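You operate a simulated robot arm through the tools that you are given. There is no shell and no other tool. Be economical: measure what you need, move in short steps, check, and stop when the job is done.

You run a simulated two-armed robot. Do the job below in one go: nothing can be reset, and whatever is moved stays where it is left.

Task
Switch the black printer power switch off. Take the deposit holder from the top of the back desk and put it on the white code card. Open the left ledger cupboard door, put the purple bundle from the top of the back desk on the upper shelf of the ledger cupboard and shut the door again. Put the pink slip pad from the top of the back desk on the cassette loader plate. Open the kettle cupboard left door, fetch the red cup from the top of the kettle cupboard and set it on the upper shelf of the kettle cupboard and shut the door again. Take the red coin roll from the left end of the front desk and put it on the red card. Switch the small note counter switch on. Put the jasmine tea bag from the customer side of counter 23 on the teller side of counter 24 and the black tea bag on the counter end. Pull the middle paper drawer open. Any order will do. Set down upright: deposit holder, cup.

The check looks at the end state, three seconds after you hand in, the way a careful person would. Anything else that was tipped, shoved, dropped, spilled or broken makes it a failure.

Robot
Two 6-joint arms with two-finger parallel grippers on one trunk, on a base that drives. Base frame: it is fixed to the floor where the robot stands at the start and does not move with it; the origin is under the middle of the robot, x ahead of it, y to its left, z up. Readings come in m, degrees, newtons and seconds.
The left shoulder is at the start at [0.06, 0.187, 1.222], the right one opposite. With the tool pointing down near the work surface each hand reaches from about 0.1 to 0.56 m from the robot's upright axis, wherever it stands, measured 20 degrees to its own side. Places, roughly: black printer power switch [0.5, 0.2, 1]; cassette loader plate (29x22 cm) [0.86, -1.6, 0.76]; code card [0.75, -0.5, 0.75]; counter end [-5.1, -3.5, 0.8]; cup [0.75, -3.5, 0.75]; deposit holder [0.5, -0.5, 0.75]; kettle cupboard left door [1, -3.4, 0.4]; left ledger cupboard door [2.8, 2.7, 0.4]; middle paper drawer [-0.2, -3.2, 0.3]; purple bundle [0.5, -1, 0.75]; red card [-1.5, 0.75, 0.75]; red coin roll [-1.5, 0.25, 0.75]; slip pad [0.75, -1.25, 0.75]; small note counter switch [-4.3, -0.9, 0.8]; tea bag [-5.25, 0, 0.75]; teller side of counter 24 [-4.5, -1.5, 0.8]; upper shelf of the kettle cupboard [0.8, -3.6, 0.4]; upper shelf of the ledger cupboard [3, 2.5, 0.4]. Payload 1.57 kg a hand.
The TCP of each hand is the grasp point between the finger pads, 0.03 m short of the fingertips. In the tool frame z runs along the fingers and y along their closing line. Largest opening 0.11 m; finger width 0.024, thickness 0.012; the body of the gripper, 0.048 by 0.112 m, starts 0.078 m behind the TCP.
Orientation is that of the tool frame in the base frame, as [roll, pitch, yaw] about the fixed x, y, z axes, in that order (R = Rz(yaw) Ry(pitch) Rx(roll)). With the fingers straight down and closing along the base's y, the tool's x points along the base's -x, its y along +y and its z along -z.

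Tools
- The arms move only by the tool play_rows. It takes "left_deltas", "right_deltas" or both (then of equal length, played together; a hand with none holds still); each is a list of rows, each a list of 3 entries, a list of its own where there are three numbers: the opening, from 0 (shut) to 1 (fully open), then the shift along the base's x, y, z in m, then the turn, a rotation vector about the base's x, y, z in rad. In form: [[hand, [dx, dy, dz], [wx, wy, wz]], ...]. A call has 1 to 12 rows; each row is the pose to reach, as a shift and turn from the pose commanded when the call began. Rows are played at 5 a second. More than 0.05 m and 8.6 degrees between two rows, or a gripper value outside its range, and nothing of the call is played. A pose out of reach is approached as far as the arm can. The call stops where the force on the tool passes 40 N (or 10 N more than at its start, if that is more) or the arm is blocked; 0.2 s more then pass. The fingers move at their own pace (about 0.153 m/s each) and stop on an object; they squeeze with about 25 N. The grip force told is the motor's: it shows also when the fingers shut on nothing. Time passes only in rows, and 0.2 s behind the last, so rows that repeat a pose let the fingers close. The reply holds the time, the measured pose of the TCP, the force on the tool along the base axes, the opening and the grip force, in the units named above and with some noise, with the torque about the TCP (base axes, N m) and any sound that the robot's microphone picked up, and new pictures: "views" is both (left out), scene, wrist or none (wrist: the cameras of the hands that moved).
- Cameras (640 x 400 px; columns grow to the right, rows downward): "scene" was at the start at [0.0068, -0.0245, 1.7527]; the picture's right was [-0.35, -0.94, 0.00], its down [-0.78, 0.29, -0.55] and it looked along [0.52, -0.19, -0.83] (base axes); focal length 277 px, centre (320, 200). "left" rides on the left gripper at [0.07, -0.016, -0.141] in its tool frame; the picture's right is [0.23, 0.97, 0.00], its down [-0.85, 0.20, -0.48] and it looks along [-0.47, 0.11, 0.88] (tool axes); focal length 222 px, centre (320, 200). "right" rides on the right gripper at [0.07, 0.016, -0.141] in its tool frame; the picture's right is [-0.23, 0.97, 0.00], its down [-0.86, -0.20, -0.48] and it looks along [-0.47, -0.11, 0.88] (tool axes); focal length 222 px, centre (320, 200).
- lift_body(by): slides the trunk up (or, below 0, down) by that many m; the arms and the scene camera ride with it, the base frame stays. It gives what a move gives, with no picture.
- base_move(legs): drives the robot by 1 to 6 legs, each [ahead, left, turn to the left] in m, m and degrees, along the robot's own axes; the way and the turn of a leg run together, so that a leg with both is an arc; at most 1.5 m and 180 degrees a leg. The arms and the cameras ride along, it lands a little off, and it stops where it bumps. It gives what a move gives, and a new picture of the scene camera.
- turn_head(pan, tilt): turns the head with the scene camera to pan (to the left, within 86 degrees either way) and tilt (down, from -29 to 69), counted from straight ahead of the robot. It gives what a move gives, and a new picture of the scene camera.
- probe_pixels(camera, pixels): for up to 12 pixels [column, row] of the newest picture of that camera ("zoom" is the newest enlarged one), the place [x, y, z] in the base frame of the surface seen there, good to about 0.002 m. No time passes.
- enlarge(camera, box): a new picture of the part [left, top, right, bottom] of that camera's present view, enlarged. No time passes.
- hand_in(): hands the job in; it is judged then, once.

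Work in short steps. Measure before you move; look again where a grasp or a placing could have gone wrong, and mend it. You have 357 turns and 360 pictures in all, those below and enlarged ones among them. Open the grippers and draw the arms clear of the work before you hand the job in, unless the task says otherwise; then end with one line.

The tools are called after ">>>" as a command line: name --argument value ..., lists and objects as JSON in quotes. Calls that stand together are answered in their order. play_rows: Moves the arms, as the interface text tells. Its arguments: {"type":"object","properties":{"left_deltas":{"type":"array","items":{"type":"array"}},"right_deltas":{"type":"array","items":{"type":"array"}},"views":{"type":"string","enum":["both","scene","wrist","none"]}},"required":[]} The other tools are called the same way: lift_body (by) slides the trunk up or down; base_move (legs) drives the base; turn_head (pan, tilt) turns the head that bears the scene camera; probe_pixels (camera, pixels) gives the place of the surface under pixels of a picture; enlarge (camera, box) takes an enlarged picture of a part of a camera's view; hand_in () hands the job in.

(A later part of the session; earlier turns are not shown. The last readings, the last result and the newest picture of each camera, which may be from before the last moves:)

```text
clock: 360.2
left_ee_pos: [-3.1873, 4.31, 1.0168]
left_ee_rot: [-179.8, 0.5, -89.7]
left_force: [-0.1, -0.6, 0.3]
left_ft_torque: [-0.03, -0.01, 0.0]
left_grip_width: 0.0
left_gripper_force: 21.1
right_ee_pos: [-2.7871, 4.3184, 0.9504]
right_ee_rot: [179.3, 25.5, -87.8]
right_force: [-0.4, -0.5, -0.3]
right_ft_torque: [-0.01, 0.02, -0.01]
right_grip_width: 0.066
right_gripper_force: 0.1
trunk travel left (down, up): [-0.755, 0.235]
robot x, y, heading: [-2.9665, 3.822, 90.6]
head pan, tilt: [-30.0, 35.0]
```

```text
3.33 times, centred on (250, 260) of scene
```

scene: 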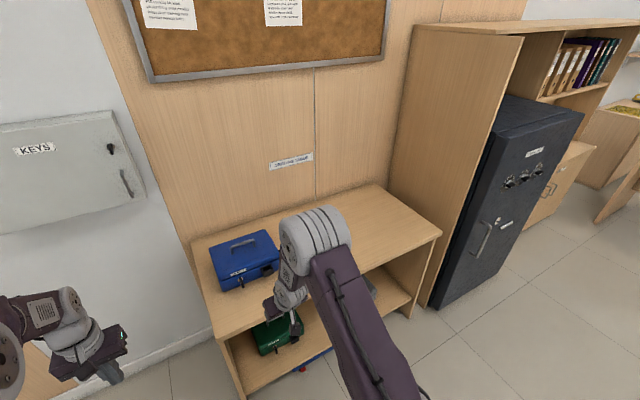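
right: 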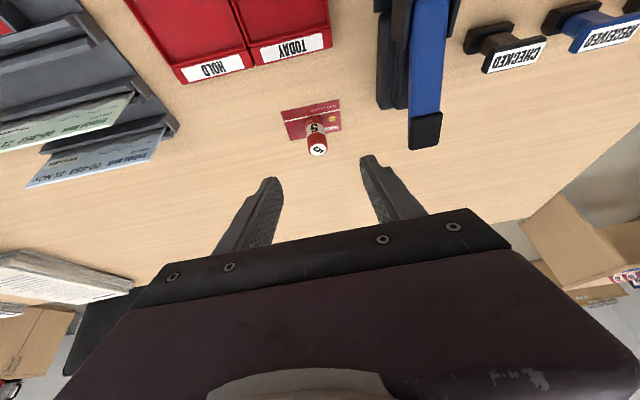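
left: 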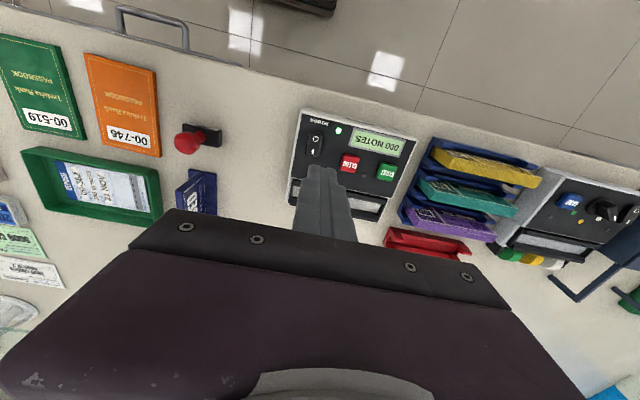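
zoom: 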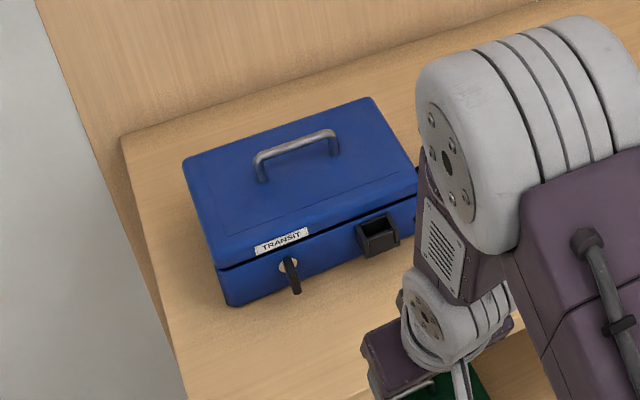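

>>> probe_pixels --camera "zoom" --pixels '[[190, 160], [222, 262], [370, 102], [412, 185], [260, 160], [330, 140], [295, 142], [230, 303], [410, 232]]'

```text
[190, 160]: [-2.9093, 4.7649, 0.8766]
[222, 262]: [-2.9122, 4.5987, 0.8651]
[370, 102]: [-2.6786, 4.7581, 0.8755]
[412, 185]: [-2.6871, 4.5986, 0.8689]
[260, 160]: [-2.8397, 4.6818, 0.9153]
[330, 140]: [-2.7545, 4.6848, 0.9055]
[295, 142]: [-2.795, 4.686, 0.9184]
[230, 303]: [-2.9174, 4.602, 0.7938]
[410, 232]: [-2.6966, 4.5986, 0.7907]
```

The box sits square on the unit, apparently undisturbed. Turn left here and go through the passage at y≈4.3.

>>> base_move --legs '[[0, 0, 89.4], [0.2, -0.46, 0], [1.4, 0, 0]]'

>>> turn_head --pan 30 --tilt 25

```text
clock: 366.8
left_ee_pos: [-3.6564, 4.0121, 1.0176]
left_ee_rot: [-179.9, 0.6, 2.1]
left_force: [-0.7, 0.5, -0.3]
left_ft_torque: [-0.02, -0.02, 0.02]
left_grip_width: 0.0
left_gripper_force: 21.7
right_ee_pos: [-3.6789, 4.412, 0.9497]
right_ee_rot: [179.2, 25.4, 4.3]
right_force: [-0.3, 1.4, 1.0]
right_ft_torque: [-0.06, -0.01, 0.02]
right_grip_width: 0.0661
right_gripper_force: 0.0
trunk travel left (down, up): [-0.755, 0.235]
robot x, y, heading: [-3.1714, 4.2443, -177.6]
head pan, tilt: [-30.0, 35.0]
stopped in leg 2: the robot was blocked; the commanded pose is now the measured one
```

scene: 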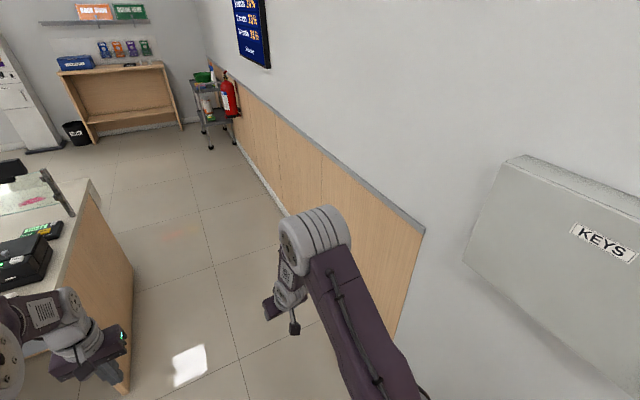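

```text
clock: 368.1
left_ee_pos: [-3.6557, 4.0092, 1.0173]
left_ee_rot: [-179.8, 0.6, 2.2]
left_force: [-0.4, -0.4, -0.3]
left_ft_torque: [-0.01, 0.02, 0.02]
left_grip_width: 0.0
left_gripper_force: 21.0
right_ee_pos: [-3.6781, 4.4099, 0.9507]
right_ee_rot: [179.2, 25.5, 4.2]
right_force: [0.3, -0.6, -0.1]
right_ft_torque: [-0.01, 0.02, 0.02]
right_grip_width: 0.066
right_gripper_force: 0.0
trunk travel left (down, up): [-0.755, 0.235]
robot x, y, heading: [-3.1724, 4.2422, -177.8]
head pan, tilt: [30.0, 25.0]
```

scene: 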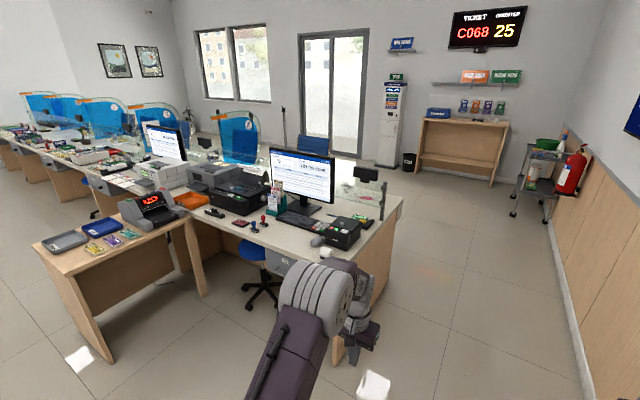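

Go forward along y≈4.25, past the counter end.

>>> base_move --legs '[[1.4, -0.03, -2.2], [1.45, 0, 0], [0, 0, 90]]'

>>> turn_head --pan 15 --tilt 25

```text
clock: 385.6
left_ee_pos: [-5.8099, 3.7949, 1.0184]
left_ee_rot: [-179.8, 0.6, 87.6]
left_force: [0.1, 0.5, -0.1]
left_ft_torque: [-0.01, -0.03, 0.0]
left_grip_width: 0.0
left_gripper_force: 21.3
right_ee_pos: [-6.2113, 3.8046, 0.951]
right_ee_rot: [179.2, 25.5, 89.4]
right_force: [-0.7, 0.8, 0.2]
right_ft_torque: [-0.02, 0.02, 0.01]
right_grip_width: 0.0661
right_gripper_force: 0.1
trunk travel left (down, up): [-0.755, 0.235]
robot x, y, heading: [-6.0041, 4.2925, -92.3]
head pan, tilt: [30.0, 25.0]
```

scene: 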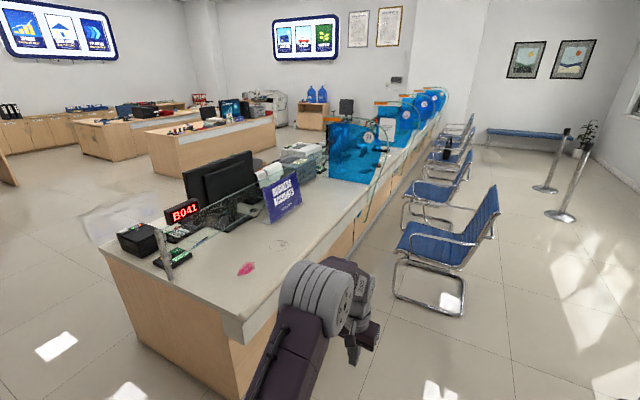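

```text
clock: 386.4
left_ee_pos: [-5.8105, 3.7943, 1.0172]
left_ee_rot: [-179.8, 0.8, 87.6]
left_force: [-0.6, 1.2, -0.4]
left_ft_torque: [0.02, 0.03, 0.0]
left_grip_width: 0.0001
left_gripper_force: 21.0
right_ee_pos: [-6.2125, 3.804, 0.9504]
right_ee_rot: [179.2, 25.6, 89.6]
right_force: [0.2, 0.5, 0.4]
right_ft_torque: [0.0, -0.03, -0.01]
right_grip_width: 0.0661
right_gripper_force: 0.0
trunk travel left (down, up): [-0.755, 0.235]
robot x, y, heading: [-6.0035, 4.2924, -92.4]
head pan, tilt: [15.0, 25.0]
```

scene: 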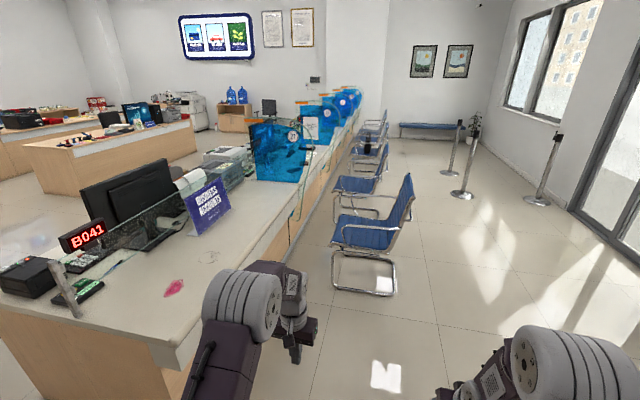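

>>> probe_pixels --camera "scene" --pixels '[[262, 235], [320, 165], [405, 240], [338, 230], [345, 285], [395, 262], [463, 195], [445, 175], [538, 200], [362, 190], [385, 215], [386, 145]]'

>>> enlarge --camera "scene" --box '[240, 80, 500, 260]'

```text
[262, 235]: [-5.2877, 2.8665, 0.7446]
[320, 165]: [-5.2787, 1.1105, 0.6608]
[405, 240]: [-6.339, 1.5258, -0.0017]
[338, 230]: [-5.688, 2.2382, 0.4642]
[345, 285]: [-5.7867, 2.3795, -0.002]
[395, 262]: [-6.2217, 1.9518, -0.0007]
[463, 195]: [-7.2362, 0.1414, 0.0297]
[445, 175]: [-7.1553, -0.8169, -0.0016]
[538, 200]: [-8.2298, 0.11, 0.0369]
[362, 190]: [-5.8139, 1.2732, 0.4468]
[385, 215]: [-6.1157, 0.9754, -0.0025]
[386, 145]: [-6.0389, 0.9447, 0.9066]
```

```text
2.22 times, centred on (370, 170) of scene
```

zoom: 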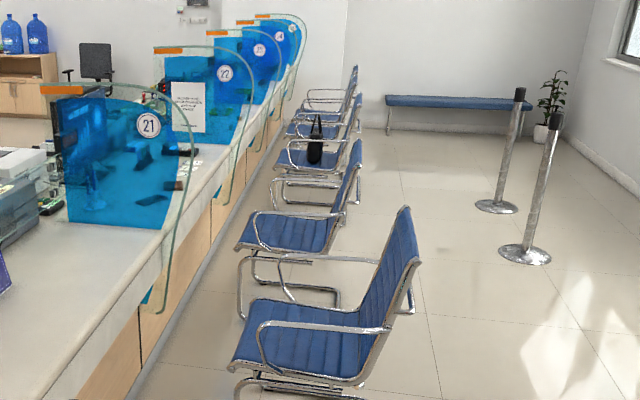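

Chairs stand along x −5.7…−6.34 on the customer side. Raise the trunk, drive down x≈−6.75 and look for the gap by the tea bags.

>>> lift_body --by 0.2

>>> base_move --legs '[[1.0, -0.75, 2.4], [1.5, 0, 0], [0.8, 0, 0]]'

>>> turn_head --pan 60 --tilt 35

```text
clock: 388.6
left_ee_pos: [-5.8105, 3.7943, 1.2181]
left_ee_rot: [-179.7, 0.7, 87.5]
left_force: [-0.2, 0.3, 0.5]
left_ft_torque: [-0.01, 0.02, 0.02]
left_grip_width: 0.0
left_gripper_force: 21.4
right_ee_pos: [-6.2107, 3.8029, 1.1501]
right_ee_rot: [179.3, 25.5, 89.5]
right_force: [0.2, 0.1, 0.3]
right_ft_torque: [0.03, 0.02, -0.02]
right_grip_width: 0.0659
right_gripper_force: 0.2
trunk travel left (down, up): [-0.955, 0.035]
robot x, y, heading: [-6.0047, 4.2953, -92.4]
head pan, tilt: [15.0, 25.0]
```

```text
clock: 405.9
left_ee_pos: [-6.3527, 0.497, 1.2175]
left_ee_rot: [-179.7, 0.7, 93.8]
left_force: [-0.3, -0.1, 0.2]
left_ft_torque: [-0.01, 0.02, 0.0]
left_grip_width: 0.0
left_gripper_force: 22.0
right_ee_pos: [-6.7506, 0.463, 1.1508]
right_ee_rot: [179.3, 25.5, 95.9]
right_force: [0.6, -0.1, 0.7]
right_ft_torque: [-0.02, -0.03, -0.01]
right_grip_width: 0.0658
right_gripper_force: 0.1
trunk travel left (down, up): [-0.955, 0.035]
robot x, y, heading: [-6.5984, 0.9705, -86.1]
head pan, tilt: [15.0, 25.0]
```

scene: 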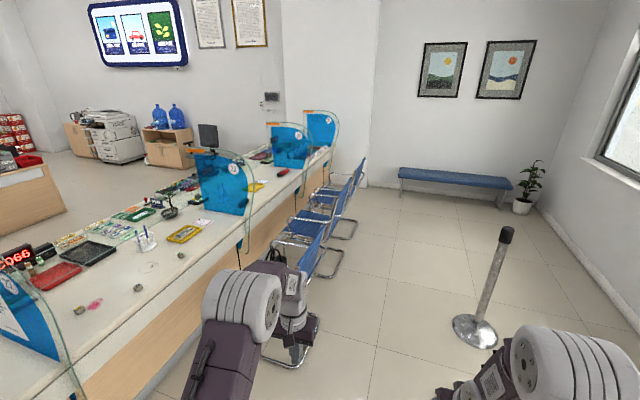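

```text
clock: 407.0
left_ee_pos: [-6.3532, 0.4965, 1.2189]
left_ee_rot: [-179.9, 0.6, 93.8]
left_force: [-0.3, 0.4, -0.5]
left_ft_torque: [0.02, -0.01, -0.01]
left_grip_width: 0.0002
left_gripper_force: 21.4
right_ee_pos: [-6.7528, 0.4623, 1.15]
right_ee_rot: [179.3, 25.5, 96.0]
right_force: [0.2, -1.0, 0.5]
right_ft_torque: [-0.02, 0.02, 0.01]
right_grip_width: 0.066
right_gripper_force: 0.0
trunk travel left (down, up): [-0.955, 0.035]
robot x, y, heading: [-6.6, 0.9751, -86.1]
head pan, tilt: [60.0, 35.0]
```

scene: 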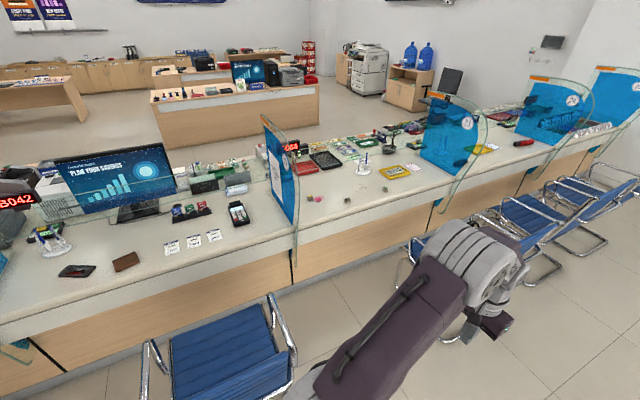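

>>> enlarge --camera "scene" --box '[260, 150, 440, 240]'

>>> probe_pixels --camera "scene" --pixels '[[310, 198], [320, 200], [347, 201], [388, 188], [393, 172], [280, 300], [297, 365], [150, 345], [410, 245], [450, 340], [291, 265]]'

```text
3.56 times, centred on (350, 195) of scene
```

zoom: 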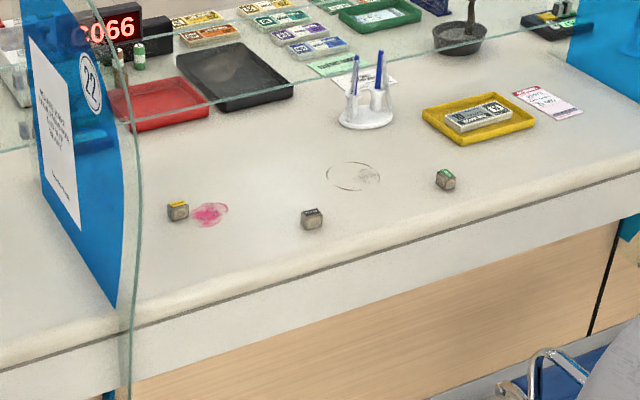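

```text
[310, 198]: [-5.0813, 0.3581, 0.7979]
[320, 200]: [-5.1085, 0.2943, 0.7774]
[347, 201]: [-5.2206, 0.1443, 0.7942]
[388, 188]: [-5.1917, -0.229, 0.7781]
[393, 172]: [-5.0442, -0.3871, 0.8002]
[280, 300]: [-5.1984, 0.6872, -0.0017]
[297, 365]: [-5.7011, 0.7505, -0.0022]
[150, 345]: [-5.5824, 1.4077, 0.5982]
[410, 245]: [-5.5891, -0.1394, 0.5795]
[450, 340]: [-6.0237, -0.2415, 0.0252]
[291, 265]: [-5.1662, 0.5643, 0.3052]
```

Three small tea bags: yellow tag (−5.08,0.36), dark tag (−5.22,0.14), green tag (−5.19,−0.22). Enter the gap between the chairs (y −0.1…0.72) facing +x.

>>> base_move --legs '[[0.66, 0, 0], [0, 0, 86], [0.45, 0, 0]]'

>>> turn_head --pan -5 --tilt 42

```text
clock: 416.7
left_ee_pos: [-5.6168, 0.5278, 1.2187]
left_ee_rot: [-179.9, 0.8, -180.0]
left_force: [-0.2, -0.1, -0.1]
left_ft_torque: [0.02, -0.02, -0.04]
left_grip_width: 0.0002
left_gripper_force: 21.7
right_ee_pos: [-5.6089, 0.1251, 1.1508]
right_ee_rot: [179.4, 25.5, -177.9]
right_force: [0.6, 0.4, -0.2]
right_ft_torque: [0.03, -0.01, 0.02]
right_grip_width: 0.0661
right_gripper_force: 0.2
trunk travel left (down, up): [-0.955, 0.035]
robot x, y, heading: [-6.1051, 0.3101, 0.1]
head pan, tilt: [60.0, 35.0]
```

scene: 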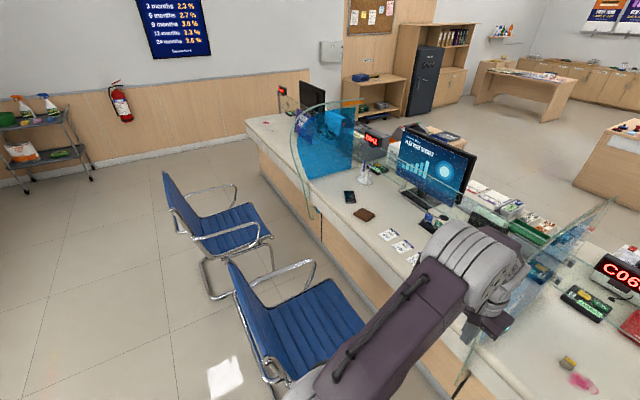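

```text
clock: 418.0
left_ee_pos: [-5.6143, 0.528, 1.2182]
left_ee_rot: [-179.7, 0.7, -180.0]
left_force: [0.2, 0.5, -0.6]
left_ft_torque: [0.0, -0.01, 0.02]
left_grip_width: 0.0
left_gripper_force: 21.9
right_ee_pos: [-5.6077, 0.1248, 1.1506]
right_ee_rot: [179.2, 25.5, -178.0]
right_force: [-0.3, -0.1, -0.2]
right_ft_torque: [0.05, -0.01, -0.02]
right_grip_width: 0.0659
right_gripper_force: 0.1
trunk travel left (down, up): [-0.955, 0.035]
robot x, y, heading: [-6.1028, 0.3111, -0.0]
head pan, tilt: [-5.0, 42.0]
```

scene: 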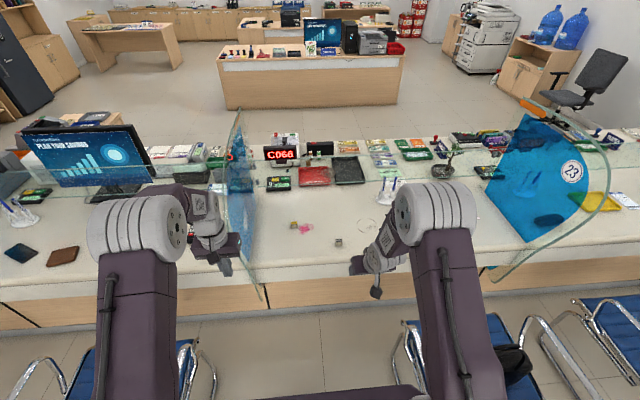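

The glass panel at y≈0.565 is close to the left arm. Bring the left hand inward and shift the base 14 cm right.

>>> play_rows --left_deltas '[[0.4, [-0.01, -0.03, 0.01], [0, 0, 0]], [0.4, [-0.02, -0.06, 0.02], [0, 0, 0]], [0.4, [-0.03, -0.09, 0.03], [0, 0, 0]]]' --right_deltas '[[0.6, [-0.01, -0.02, 0.02], [0, 0, 0]], [0.6, [-0.02, -0.05, 0.04], [0, 0, 0]], [0.6, [-0.03, -0.08, 0.05], [0, 0, 0]]]' --views "none"

>>> base_move --legs '[[0.2, -0.13, 0]]'

>>> turn_head --pan -8 --tilt 50

```text
clock: 418.8
left_ee_pos: [-5.6469, 0.4358, 1.2455]
left_ee_rot: [-179.9, 0.6, 180.0]
left_force: [-0.1, 0.2, -0.7]
left_ft_torque: [-0.01, 0.05, 0.01]
left_grip_width: 0.0441
left_gripper_force: 0.1
right_ee_pos: [-5.6395, 0.0453, 1.2006]
right_ee_rot: [179.3, 25.6, -178.1]
right_force: [0.0, -0.4, 0.7]
right_ft_torque: [-0.03, -0.01, -0.01]
right_grip_width: 0.0661
right_gripper_force: 0.1
trunk travel left (down, up): [-0.955, 0.035]
robot x, y, heading: [-6.1097, 0.313, -0.1]
head pan, tilt: [-5.0, 42.0]
```

```text
clock: 420.6
left_ee_pos: [-5.4525, 0.309, 1.2466]
left_ee_rot: [-179.7, 0.9, 179.8]
left_force: [-0.3, 0.4, -0.1]
left_ft_torque: [-0.02, -0.06, 0.0]
left_grip_width: 0.044
left_gripper_force: 0.1
right_ee_pos: [-5.4464, -0.0802, 1.202]
right_ee_rot: [179.5, 25.6, -178.1]
right_force: [0.0, -0.2, -0.2]
right_ft_torque: [-0.05, -0.01, -0.02]
right_grip_width: 0.066
right_gripper_force: 0.1
trunk travel left (down, up): [-0.955, 0.035]
robot x, y, heading: [-5.9107, 0.1803, -0.3]
head pan, tilt: [-5.0, 42.0]
```

scene: 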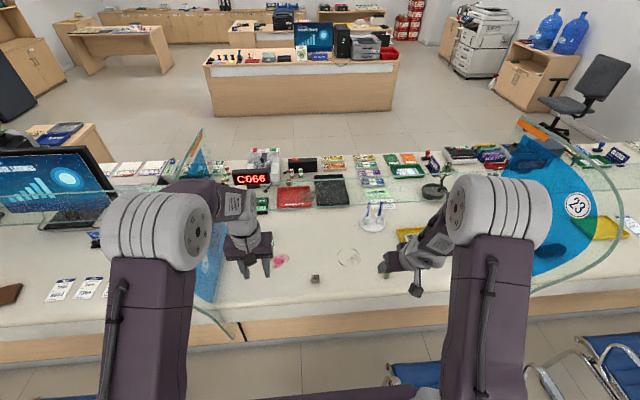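

```text
clock: 421.3
left_ee_pos: [-5.4514, 0.3072, 1.2462]
left_ee_rot: [-179.9, 0.7, 179.7]
left_force: [0.3, 0.1, -0.1]
left_ft_torque: [-0.01, -0.05, -0.01]
left_grip_width: 0.0439
left_gripper_force: 0.0
right_ee_pos: [-5.4445, -0.0826, 1.2006]
right_ee_rot: [179.4, 25.4, -178.0]
right_force: [-0.7, 0.4, 0.3]
right_ft_torque: [0.01, 0.0, 0.03]
right_grip_width: 0.0661
right_gripper_force: 0.0
trunk travel left (down, up): [-0.955, 0.035]
robot x, y, heading: [-5.9134, 0.1824, -0.3]
head pan, tilt: [-8.0, 50.0]
```

scene: 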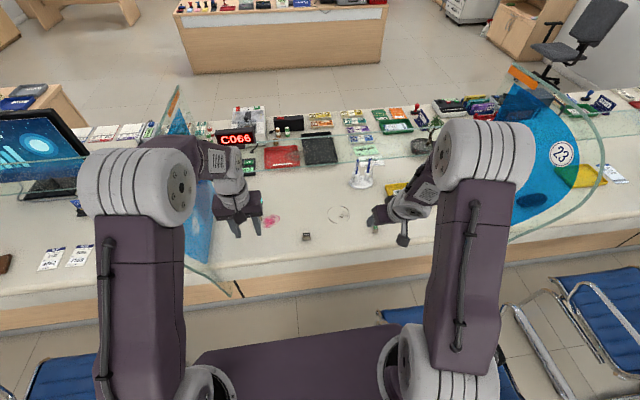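

Use the wrist cameras to look at the bags.

>>> enlarge --camera "left" --box '[0, 0, 640, 400]'

>>> enlarge --camera "right" --box '[0, 0, 640, 400]'

```text
1.00 times, centred on (320, 200) of left (not enlarged: the box is as wide or as high as the picture)
```

zoom: 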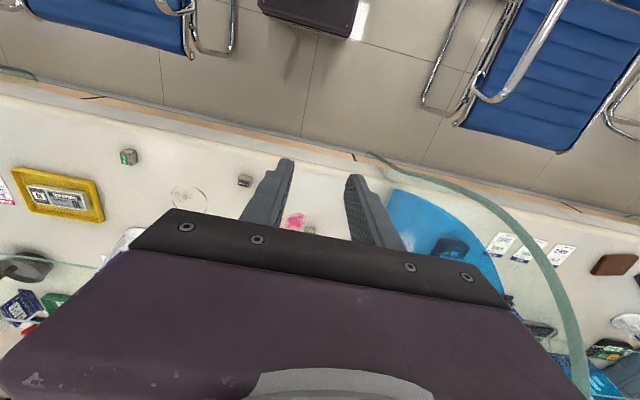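

```text
1.00 times, centred on (320, 200) of right (not enlarged: the box is as wide or as high as the picture)
```

zoom: 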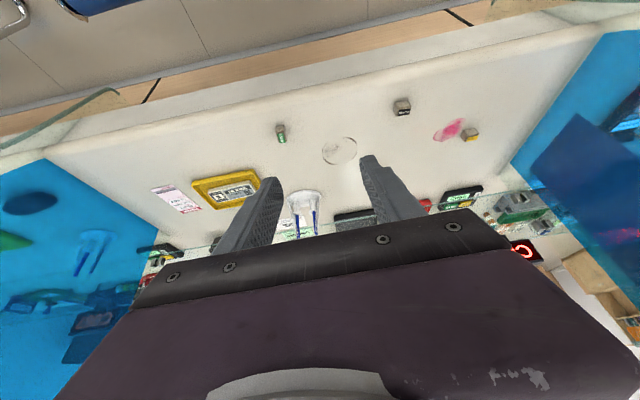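

>>> enlarge --camera "right" --box '[260, 110, 310, 150]'

>>> enlarge --camera "right" --box '[385, 85, 495, 155]'

>>> enlarge --camera "left" --box '[105, 135, 150, 175]'

```text
10.00 times, centred on (285, 130) of right
```

zoom: 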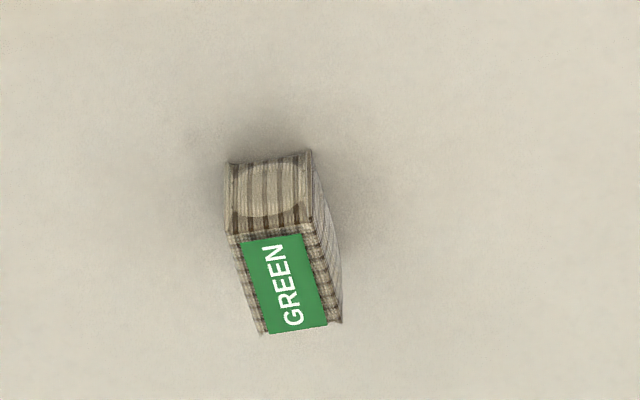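

```text
5.71 times, centred on (440, 120) of right
```

zoom: 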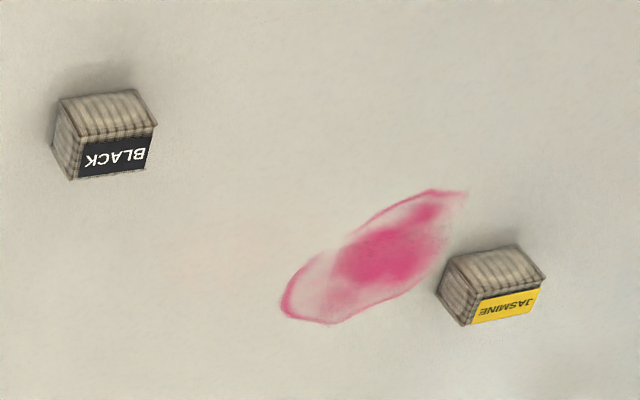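

```text
10.00 times, centred on (128, 155) of left
```

zoom: 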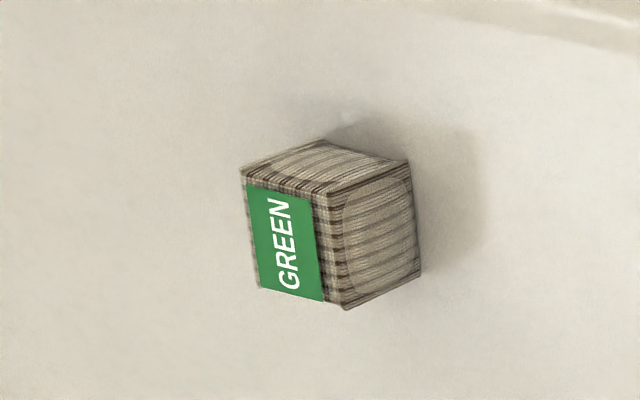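

Jasmine = yellow tag (−5.08,0.36), black = dark tag (−5.22,0.144). Advance 0.3 m; left hand takes jasmine, right takes black.

>>> base_move --legs '[[0.28, 0, 0.3]]'

```text
clock: 423.2
left_ee_pos: [-5.1725, 0.3097, 1.2461]
left_ee_rot: [-179.9, 0.8, -179.8]
left_force: [0.2, 0.9, 0.3]
left_ft_torque: [-0.02, -0.01, 0.01]
left_grip_width: 0.0443
left_gripper_force: 0.0
right_ee_pos: [-5.1641, -0.081, 1.2005]
right_ee_rot: [179.3, 25.6, -177.9]
right_force: [-0.1, -0.2, 0.7]
right_ft_torque: [0.0, -0.01, -0.01]
right_grip_width: 0.0659
right_gripper_force: 0.0
trunk travel left (down, up): [-0.955, 0.035]
robot x, y, heading: [-5.6301, 0.184, 0.1]
head pan, tilt: [-8.0, 50.0]
```

scene: 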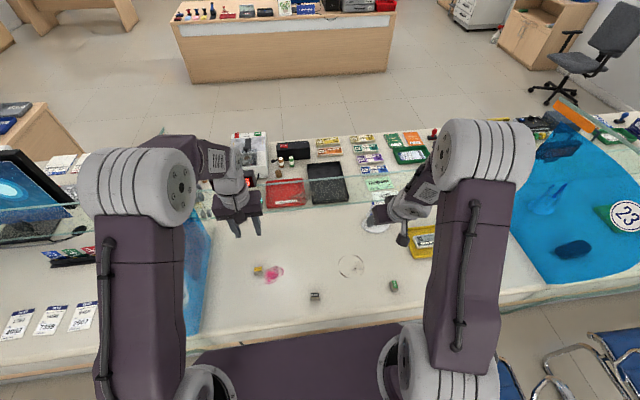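

>>> lift_body --by -0.2

>>> play_rows --left_deltas '[[0.4, [0.03, 0.015, -0.01], [0, 0, 0]], [0.4, [0.06, 0.03, -0.03], [0, 0, 0]], [0.4, [0.085, 0.047, -0.06], [0, 0, 0]], [0.4, [0.085, 0.047, -0.1], [0, 0, 0]], [0.4, [0.085, 0.047, -0.12], [0, 0, 0]]]' --views "wrist"

```text
clock: 425.4
left_ee_pos: [-5.1696, 0.3092, 1.0447]
left_ee_rot: [-179.9, 0.7, -179.9]
left_force: [0.5, 0.0, -0.4]
left_ft_torque: [0.01, 0.0, -0.03]
left_grip_width: 0.0439
left_gripper_force: 0.1
right_ee_pos: [-5.1608, -0.0805, 0.9996]
right_ee_rot: [179.3, 25.4, -177.8]
right_force: [-0.2, 0.4, 0.5]
right_ft_torque: [0.02, -0.02, -0.02]
right_grip_width: 0.0662
right_gripper_force: 0.1
trunk travel left (down, up): [-0.755, 0.235]
robot x, y, heading: [-5.6322, 0.182, 0.3]
head pan, tilt: [-8.0, 50.0]
```

```text
clock: 426.6
left_ee_pos: [-5.0858, 0.3564, 0.9238]
left_ee_rot: [-179.9, 0.7, -179.9]
left_force: [-0.1, 0.1, 0.4]
left_ft_torque: [0.01, -0.01, 0.03]
left_grip_width: 0.0442
left_gripper_force: 0.0
right_ee_pos: [-5.1604, -0.0813, 1.0007]
right_ee_rot: [179.3, 25.5, -177.9]
right_force: [-0.8, -1.3, -0.4]
right_ft_torque: [0.02, 0.0, 0.0]
right_grip_width: 0.0661
right_gripper_force: 0.0
trunk travel left (down, up): [-0.755, 0.235]
robot x, y, heading: [-5.6292, 0.1807, 0.1]
head pan, tilt: [-8.0, 50.0]
```

left: 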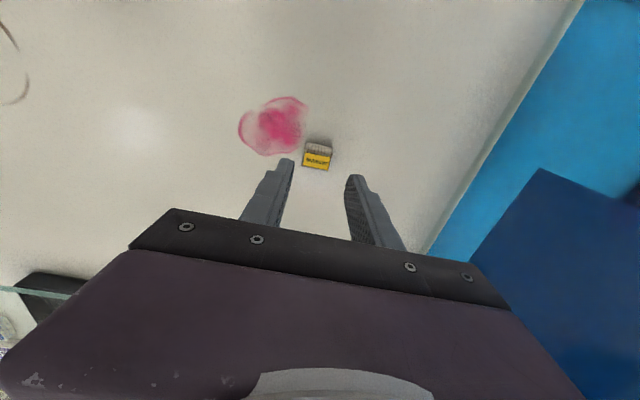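

>>> enlarge --camera "left" --box '[280, 120, 360, 180]'

>>> probe_pixels --camera "zoom" --pixels '[[290, 150], [385, 160], [375, 225], [280, 215], [265, 250], [370, 275], [300, 320], [330, 180], [325, 245]]'

```text
6.67 times, centred on (320, 150) of left
```

zoom: 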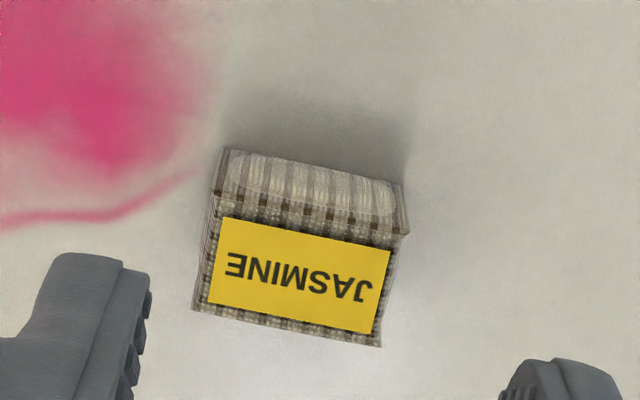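

```text
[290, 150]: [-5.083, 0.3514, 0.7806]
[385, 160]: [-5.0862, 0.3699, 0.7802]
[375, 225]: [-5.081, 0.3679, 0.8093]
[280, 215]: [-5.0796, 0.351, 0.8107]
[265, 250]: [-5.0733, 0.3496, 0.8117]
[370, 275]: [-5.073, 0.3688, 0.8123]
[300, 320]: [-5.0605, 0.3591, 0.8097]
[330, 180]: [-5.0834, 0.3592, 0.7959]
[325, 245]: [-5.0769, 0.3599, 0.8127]
```

Jasmine box: centre (−5.071,0.358), 3 cm tall. Descend, grip gently, lift.

>>> play_rows --left_deltas '[[0.55, [0.014, 0.002, -0.03], [0, 0, 0]], [0.55, [0.014, 0.002, -0.07], [0, 0, 0]], [0.55, [0.014, 0.002, -0.095], [0, 0, 0]], [0.55, [0.014, 0.002, -0.105], [0, 0, 0]], [0.55, [0.014, 0.002, -0.105], [0, 0, 0]], [0.15, [0.014, 0.002, -0.105], [0, 0, 0]], [0.15, [0.014, 0.002, -0.105], [0, 0, 0]], [0.15, [0.014, 0.002, -0.105], [0, 0, 0]], [0.15, [0.014, 0.002, -0.06], [0, 0, 0]], [0.15, [0.0, 0.0, -0.02], [0, 0, 0]], [0.15, [-0.02, -0.02, 0.02], [0, 0, 0]], [0.15, [-0.04, -0.04, 0.06], [0, 0, 0]]]' --views "wrist"

```text
clock: 429.2
left_ee_pos: [-5.1281, 0.3205, 0.9878]
left_ee_rot: [-179.7, 0.7, -179.9]
left_force: [-0.4, 0.3, 0.3]
left_ft_torque: [-0.03, -0.01, 0.0]
left_grip_width: 0.0333
left_gripper_force: 25.0
right_ee_pos: [-5.1626, -0.0823, 1.0004]
right_ee_rot: [179.3, 25.5, -177.8]
right_force: [-1.0, 1.0, -0.1]
right_ft_torque: [0.0, 0.0, 0.0]
right_grip_width: 0.0659
right_gripper_force: 0.0
trunk travel left (down, up): [-0.755, 0.235]
robot x, y, heading: [-5.6291, 0.1834, 0.2]
head pan, tilt: [-8.0, 50.0]
```

left: 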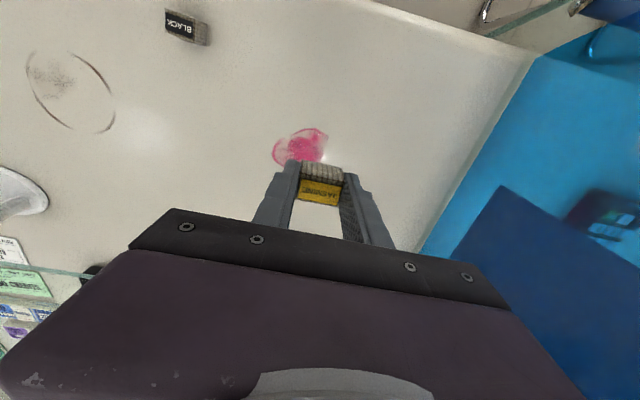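

Jasmine is held. Now the right hand goes to the black tea bag, straightening to vertical; the left hand rises out of the way.

>>> play_rows --right_deltas '[[0.6, [-0.015, 0.04, 0], [0, 0.1, 0]], [0.6, [-0.03, 0.08, 0], [0, 0.2, 0]], [0.6, [-0.045, 0.12, 0], [0, 0.3, 0]], [0.6, [-0.06, 0.16, 0], [0, 0.4, 0]], [0.6, [-0.065, 0.2, -0.01], [0, 0.44, 0]], [0.6, [-0.065, 0.226, -0.04], [0, 0.44, 0]], [0.6, [-0.065, 0.226, -0.07], [0, 0.44, 0]]]' --left_deltas '[[0.15, [0, 0.01, 0.03], [0, 0, 0]], [0.15, [0, 0.02, 0.06], [0, 0, 0]], [0.15, [0, 0.03, 0.09], [0, 0, 0]], [0.15, [0, 0.04, 0.12], [0, 0, 0]], [0.15, [0, 0.05, 0.14], [0, 0, 0]], [0.15, [0, 0.05, 0.16], [0, 0, 0]], [0.15, [0, 0.05, 0.16], [0, 0, 0]]]' --views "wrist"

```text
clock: 430.8
left_ee_pos: [-5.1235, 0.3654, 1.1444]
left_ee_rot: [-179.8, 0.6, -179.9]
left_force: [-0.1, 0.2, -0.1]
left_ft_torque: [0.02, 0.01, 0.01]
left_grip_width: 0.0334
left_gripper_force: 25.5
right_ee_pos: [-5.2263, 0.0786, 0.9174]
right_ee_rot: [175.3, 1.1, -177.3]
right_force: [0.6, -0.4, 0.2]
right_ft_torque: [0.0, 0.01, 0.02]
right_grip_width: 0.0658
right_gripper_force: 0.1
right hand out of reach, approached as far as the arm can: row 1, 2, 3, 4, 5, 6, 7
trunk travel left (down, up): [-0.755, 0.235]
robot x, y, heading: [-5.6294, 0.1813, 0.3]
head pan, tilt: [-8.0, 50.0]
```

right: 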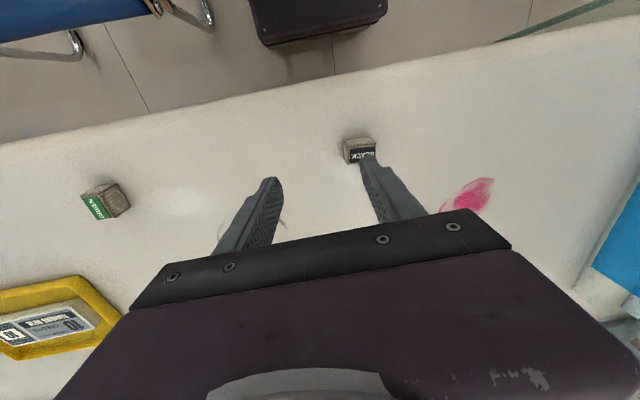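
left: 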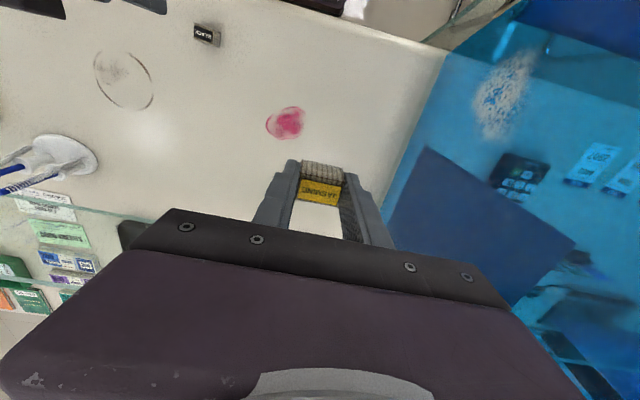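

>>> play_rows --left_deltas '[[0.15, [-0.03, -0.03, 0.02], [0, 0, 0]], [0.15, [-0.06, -0.07, 0.04], [0, 0, 0]]]' --right_deltas '[[0.6, [0, -0.02, 0.02], [0, 0, 0]], [0.6, [0, -0.04, 0.03], [0, 0, 0]]]' --views "none"

>>> base_move --legs '[[-0.04, 0.09, 0]]'

>>> enlarge --camera "right" --box '[0, 0, 640, 400]'

```text
refused: row 2 steps farther than a row can; nothing moved
```

```text
clock: 431.9
left_ee_pos: [-5.1627, 0.4555, 1.1449]
left_ee_rot: [-179.8, 0.6, -179.9]
left_force: [0.2, 0.7, 0.2]
left_ft_torque: [-0.04, -0.03, 0.01]
left_grip_width: 0.0334
left_gripper_force: 24.5
right_ee_pos: [-5.265, 0.1675, 0.9178]
right_ee_rot: [175.1, 1.1, -177.2]
right_force: [-0.1, -0.2, -0.3]
right_ft_torque: [0.03, -0.01, -0.04]
right_grip_width: 0.066
right_gripper_force: 0.1
trunk travel left (down, up): [-0.755, 0.235]
robot x, y, heading: [-5.6699, 0.273, 0.1]
head pan, tilt: [-8.0, 50.0]
```

scene: 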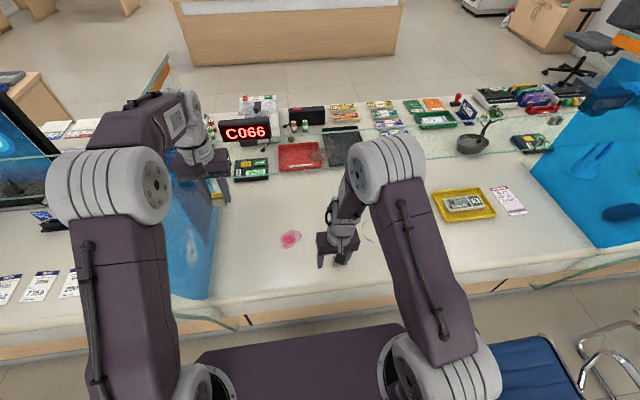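

```text
1.00 times, centred on (320, 200) of right (not enlarged: the box is as wide or as high as the picture)
```

zoom: 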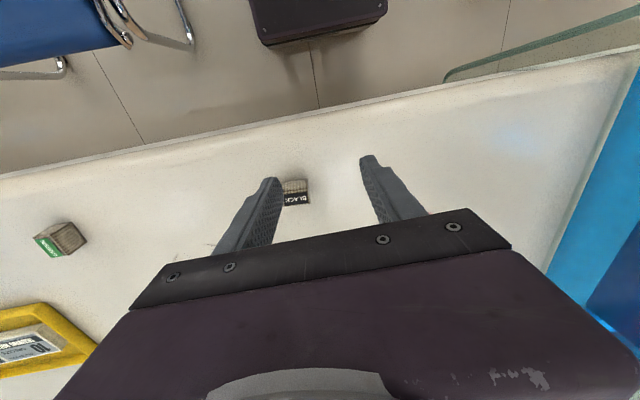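

>>> probe_pixels --camera "zoom" --pixels '[[290, 183], [307, 180], [309, 198], [290, 200], [297, 205]]'

>>> play_rows --right_deltas '[[0.6, [0.02, -0.03, 0], [0, 0, 0]], [0.6, [0.04, -0.06, 0], [0, 0, 0]], [0.6, [0.05, -0.09, 0], [0, 0, 0]], [0.6, [0.05, -0.09, 0], [0, 0, 0]]]' --views "wrist"

```text
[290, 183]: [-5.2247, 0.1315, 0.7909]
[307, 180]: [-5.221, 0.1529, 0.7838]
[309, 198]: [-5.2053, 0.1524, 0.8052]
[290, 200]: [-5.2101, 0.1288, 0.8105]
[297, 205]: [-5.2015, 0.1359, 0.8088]
```

```text
clock: 432.9
left_ee_pos: [-5.1636, 0.4548, 1.1445]
left_ee_rot: [-179.8, 0.6, -179.9]
left_force: [0.1, 0.2, -0.6]
left_ft_torque: [-0.01, 0.04, -0.01]
left_grip_width: 0.0334
left_gripper_force: 25.3
right_ee_pos: [-5.2243, 0.0791, 0.9113]
right_ee_rot: [174.0, 1.9, -177.2]
right_force: [1.0, -0.1, 0.1]
right_ft_torque: [0.01, 0.0, -0.01]
right_grip_width: 0.0659
right_gripper_force: 0.0
right hand out of reach, approached as far as the arm can: row 2, 3, 4
trunk travel left (down, up): [-0.755, 0.235]
robot x, y, heading: [-5.6668, 0.2746, 0.1]
head pan, tilt: [-8.0, 50.0]
```

right: 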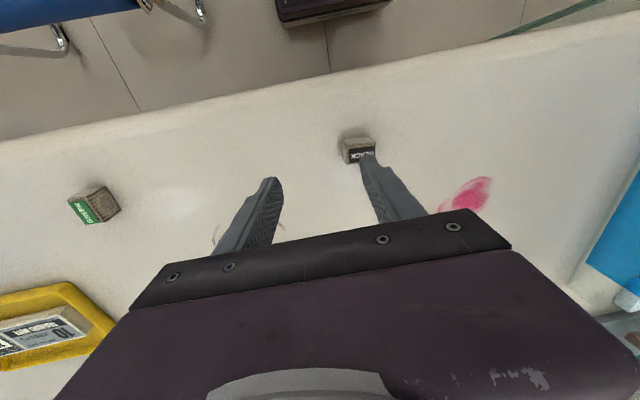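

>>> play_rows --right_deltas '[[0.6, [0.0, 0.03, 0.01], [0, 0, 0]], [0.6, [0.0, 0.06, 0.01], [0, 0, 0]], [0.6, [0.01, 0.062, 0.0], [0, 0, 0]], [0.6, [0.01, 0.062, 0.0], [0, 0, 0]]]' --views "none"

```text
clock: 433.9
left_ee_pos: [-5.1634, 0.4566, 1.1451]
left_ee_rot: [-179.8, 0.7, -179.8]
left_force: [0.8, 0.5, -0.1]
left_ft_torque: [0.0, -0.03, -0.01]
left_grip_width: 0.0332
left_gripper_force: 24.9
right_ee_pos: [-5.232, 0.1395, 0.9077]
right_ee_rot: [174.3, 1.5, -177.2]
right_force: [0.1, -0.2, 0.4]
right_ft_torque: [0.05, 0.0, 0.01]
right_grip_width: 0.0662
right_gripper_force: 0.1
right hand out of reach, approached as far as the arm can: row 1, 2, 3, 4
trunk travel left (down, up): [-0.755, 0.235]
robot x, y, heading: [-5.669, 0.2701, 0.4]
head pan, tilt: [-8.0, 50.0]
```

>>> play_rows --right_deltas '[[0.6, [0.01, 0.0, -0.02], [-0.03, 0, 0]], [0.6, [0.02, 0.0, -0.04], [-0.07, 0, 0]], [0.6, [0.022, 0.002, -0.05], [-0.1, 0, -0.04]], [0.6, [0.022, 0.002, -0.05], [-0.1, 0.02, -0.04]]]' --views "wrist"

```text
clock: 434.9
left_ee_pos: [-5.163, 0.4558, 1.1458]
left_ee_rot: [-179.8, 0.7, -180.0]
left_force: [-0.3, 0.3, 0.1]
left_ft_torque: [0.0, -0.01, -0.02]
left_grip_width: 0.0332
left_gripper_force: 25.1
right_ee_pos: [-5.2279, 0.1582, 0.8443]
right_ee_rot: [175.5, 5.9, -179.6]
right_force: [-0.1, 0.2, -0.1]
right_ft_torque: [0.01, 0.0, 0.02]
right_grip_width: 0.066
right_gripper_force: 0.1
right hand out of reach, approached as far as the arm can: row 1, 2, 3, 4
trunk travel left (down, up): [-0.755, 0.235]
robot x, y, heading: [-5.6687, 0.2701, 0.2]
head pan, tilt: [-8.0, 50.0]
```

right: 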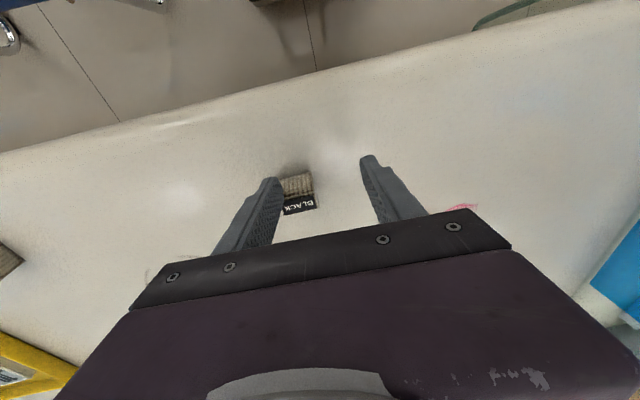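

The right wrist seems near a joint limit when vertical; it worked with the 25° forward tilt. Re-tilt it slightly above the bag.

>>> play_rows --right_deltas '[[0.6, [0.0, 0.0, 0.02], [0, -0.1, 0]], [0.6, [0.0, 0.0, 0.04], [0, -0.2, 0]], [0.6, [0.0, 0.0, 0.05], [0, -0.3, 0]], [0.6, [0.0, 0.0, 0.05], [0, -0.35, 0]], [0.6, [0.0, 0.0, 0.05], [-0.04, -0.35, 0]], [0.6, [0.0, 0.0, 0.05], [-0.08, -0.35, 0]]]' --views "none"

```text
clock: 436.3
left_ee_pos: [-5.1628, 0.4567, 1.144]
left_ee_rot: [-179.8, 0.7, -179.9]
left_force: [0.6, 0.0, -0.3]
left_ft_torque: [0.0, -0.02, 0.0]
left_grip_width: 0.0332
left_gripper_force: 24.8
right_ee_pos: [-5.2098, 0.1433, 0.9073]
right_ee_rot: [-174.1, 19.9, -178.5]
right_force: [0.1, -0.8, -0.8]
right_ft_torque: [0.01, -0.02, -0.02]
right_grip_width: 0.0659
right_gripper_force: 0.0
right hand out of reach, approached as far as the arm can: row 1, 2
trunk travel left (down, up): [-0.755, 0.235]
robot x, y, heading: [-5.6704, 0.2719, 0.2]
head pan, tilt: [-8.0, 50.0]
```

>>> play_rows --right_deltas '[[0.6, [0.0, 0.0, -0.02], [0.05, 0, 0]], [0.6, [-0.001, -0.002, -0.05], [0.1, 0, -0.02]], [0.6, [-0.001, -0.002, -0.05], [0.1, 0, -0.02]]]' --views "wrist"

```text
clock: 437.1
left_ee_pos: [-5.1642, 0.4562, 1.1453]
left_ee_rot: [-179.9, 0.6, -180.0]
left_force: [0.6, 0.3, 0.7]
left_ft_torque: [0.02, 0.02, -0.02]
left_grip_width: 0.0333
left_gripper_force: 25.4
right_ee_pos: [-5.2102, 0.1408, 0.8673]
right_ee_rot: [-179.1, 19.9, 178.9]
right_force: [0.3, 0.4, 0.1]
right_ft_torque: [-0.01, -0.01, -0.01]
right_grip_width: 0.0657
right_gripper_force: 0.0
right hand out of reach, approached as far as the arm can: row 2, 3
trunk travel left (down, up): [-0.755, 0.235]
robot x, y, heading: [-5.6717, 0.2728, 0.3]
head pan, tilt: [-8.0, 50.0]
```

right: 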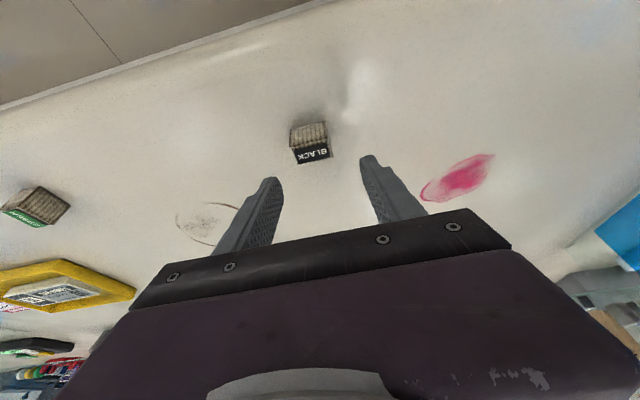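

>>> play_rows --right_deltas '[[0.6, [0.0, 0.0, -0.02], [0, 0, 0]], [0.6, [0.0, 0.0, -0.038], [0, 0, 0]], [0.6, [0.0, 0.0, -0.046], [0, 0, 0]], [0.6, [0.0, 0.0, -0.046], [0, 0, 0]]]' --views "wrist"

```text
clock: 438.1
left_ee_pos: [-5.1645, 0.4562, 1.145]
left_ee_rot: [-179.8, 0.7, -179.9]
left_force: [-0.3, 0.1, -0.8]
left_ft_torque: [0.01, 0.02, 0.01]
left_grip_width: 0.033
left_gripper_force: 24.9
right_ee_pos: [-5.1954, 0.1232, 0.8281]
right_ee_rot: [-179.1, 19.3, 178.9]
right_force: [-0.3, 0.7, -0.5]
right_ft_torque: [-0.01, -0.01, -0.02]
right_grip_width: 0.0658
right_gripper_force: 0.0
right hand out of reach, approached as far as the arm can: row 1, 2, 3, 4
trunk travel left (down, up): [-0.755, 0.235]
robot x, y, heading: [-5.6702, 0.2717, 0.1]
head pan, tilt: [-8.0, 50.0]
```

right: 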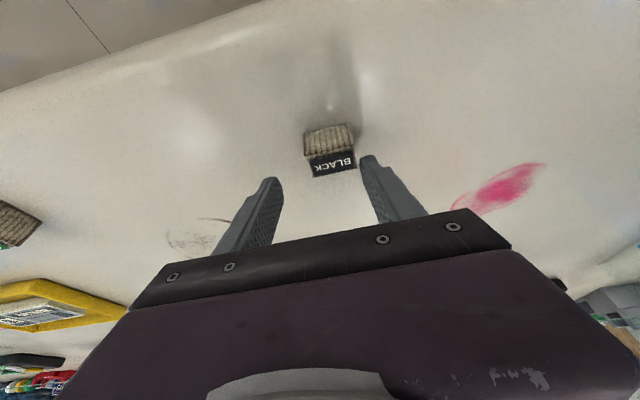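

It drifts outward, so the target is too near for this arm posture. Raise, back the base 13 cm and extend instead.

>>> play_rows --right_deltas '[[0.6, [0.0, 0.0, 0.02], [0, 0, 0]], [0.6, [0.0, 0.0, 0.05], [0, 0, 0]], [0.6, [0.0, 0.0, 0.08], [0, 0, 0]]]' --views "none"

>>> base_move --legs '[[-0.13, 0, 0]]'

```text
clock: 438.9
left_ee_pos: [-5.1635, 0.4566, 1.1449]
left_ee_rot: [-179.8, 0.7, -179.9]
left_force: [0.1, -0.6, -0.1]
left_ft_torque: [-0.04, -0.01, -0.01]
left_grip_width: 0.0331
left_gripper_force: 24.8
right_ee_pos: [-5.1959, 0.1243, 0.9076]
right_ee_rot: [180.0, 19.8, 178.1]
right_force: [-0.1, -0.9, 0.5]
right_ft_torque: [0.01, 0.0, 0.02]
right_grip_width: 0.066
right_gripper_force: 0.0
trunk travel left (down, up): [-0.755, 0.235]
robot x, y, heading: [-5.6697, 0.2705, 0.0]
head pan, tilt: [-8.0, 50.0]
```

```text
clock: 440.2
left_ee_pos: [-5.2907, 0.4562, 1.1433]
left_ee_rot: [-179.7, 0.6, -179.7]
left_force: [-0.1, -0.4, -0.3]
left_ft_torque: [0.03, 0.01, 0.01]
left_grip_width: 0.0333
left_gripper_force: 25.1
right_ee_pos: [-5.3238, 0.1266, 0.9072]
right_ee_rot: [179.9, 19.7, 178.4]
right_force: [-0.5, 0.1, 0.3]
right_ft_torque: [0.03, 0.0, 0.0]
right_grip_width: 0.066
right_gripper_force: 0.1
trunk travel left (down, up): [-0.755, 0.235]
robot x, y, heading: [-5.7918, 0.2705, 0.4]
head pan, tilt: [-8.0, 50.0]
```

scene: 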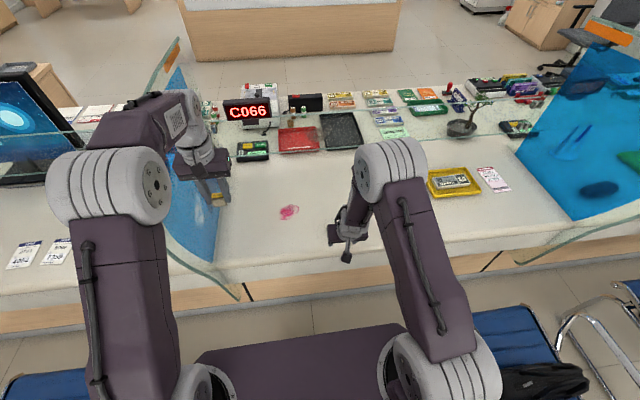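

Extend to the bag: target (−5.211,0.142), then down.

>>> play_rows --right_deltas '[[0.6, [0.04, 0.008, 0.0], [0, 0, 0]], [0.6, [0.08, 0.015, 0.0], [0, 0, 0]], [0.6, [0.113, 0.016, -0.01], [0, 0, 0]], [0.6, [0.113, 0.016, -0.04], [0, 0, 0]], [0.6, [0.113, 0.016, -0.04], [0, 0, 0]]]' --views "wrist"

```text
clock: 441.4
left_ee_pos: [-5.2929, 0.4568, 1.1447]
left_ee_rot: [-179.8, 0.7, -179.8]
left_force: [-0.1, -0.2, -0.6]
left_ft_torque: [0.01, -0.02, -0.02]
left_grip_width: 0.0331
left_gripper_force: 25.1
right_ee_pos: [-5.2077, 0.143, 0.8655]
right_ee_rot: [179.8, 19.9, 178.4]
right_force: [-0.8, 0.5, 0.1]
right_ft_torque: [0.01, -0.03, -0.03]
right_grip_width: 0.0662
right_gripper_force: 0.0
right hand out of reach, approached as far as the arm can: row 1, 2
trunk travel left (down, up): [-0.755, 0.235]
robot x, y, heading: [-5.7934, 0.2706, 0.5]
head pan, tilt: [-8.0, 50.0]
```

right: 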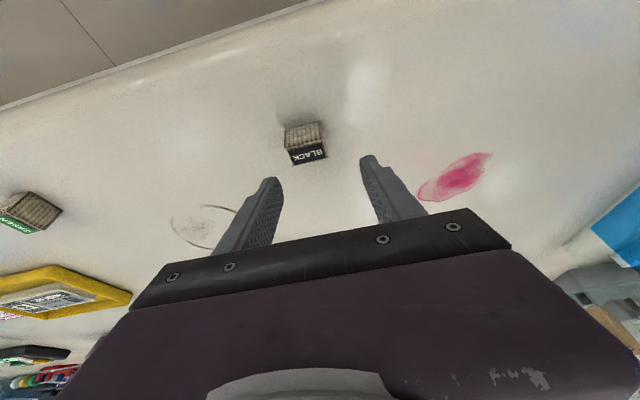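

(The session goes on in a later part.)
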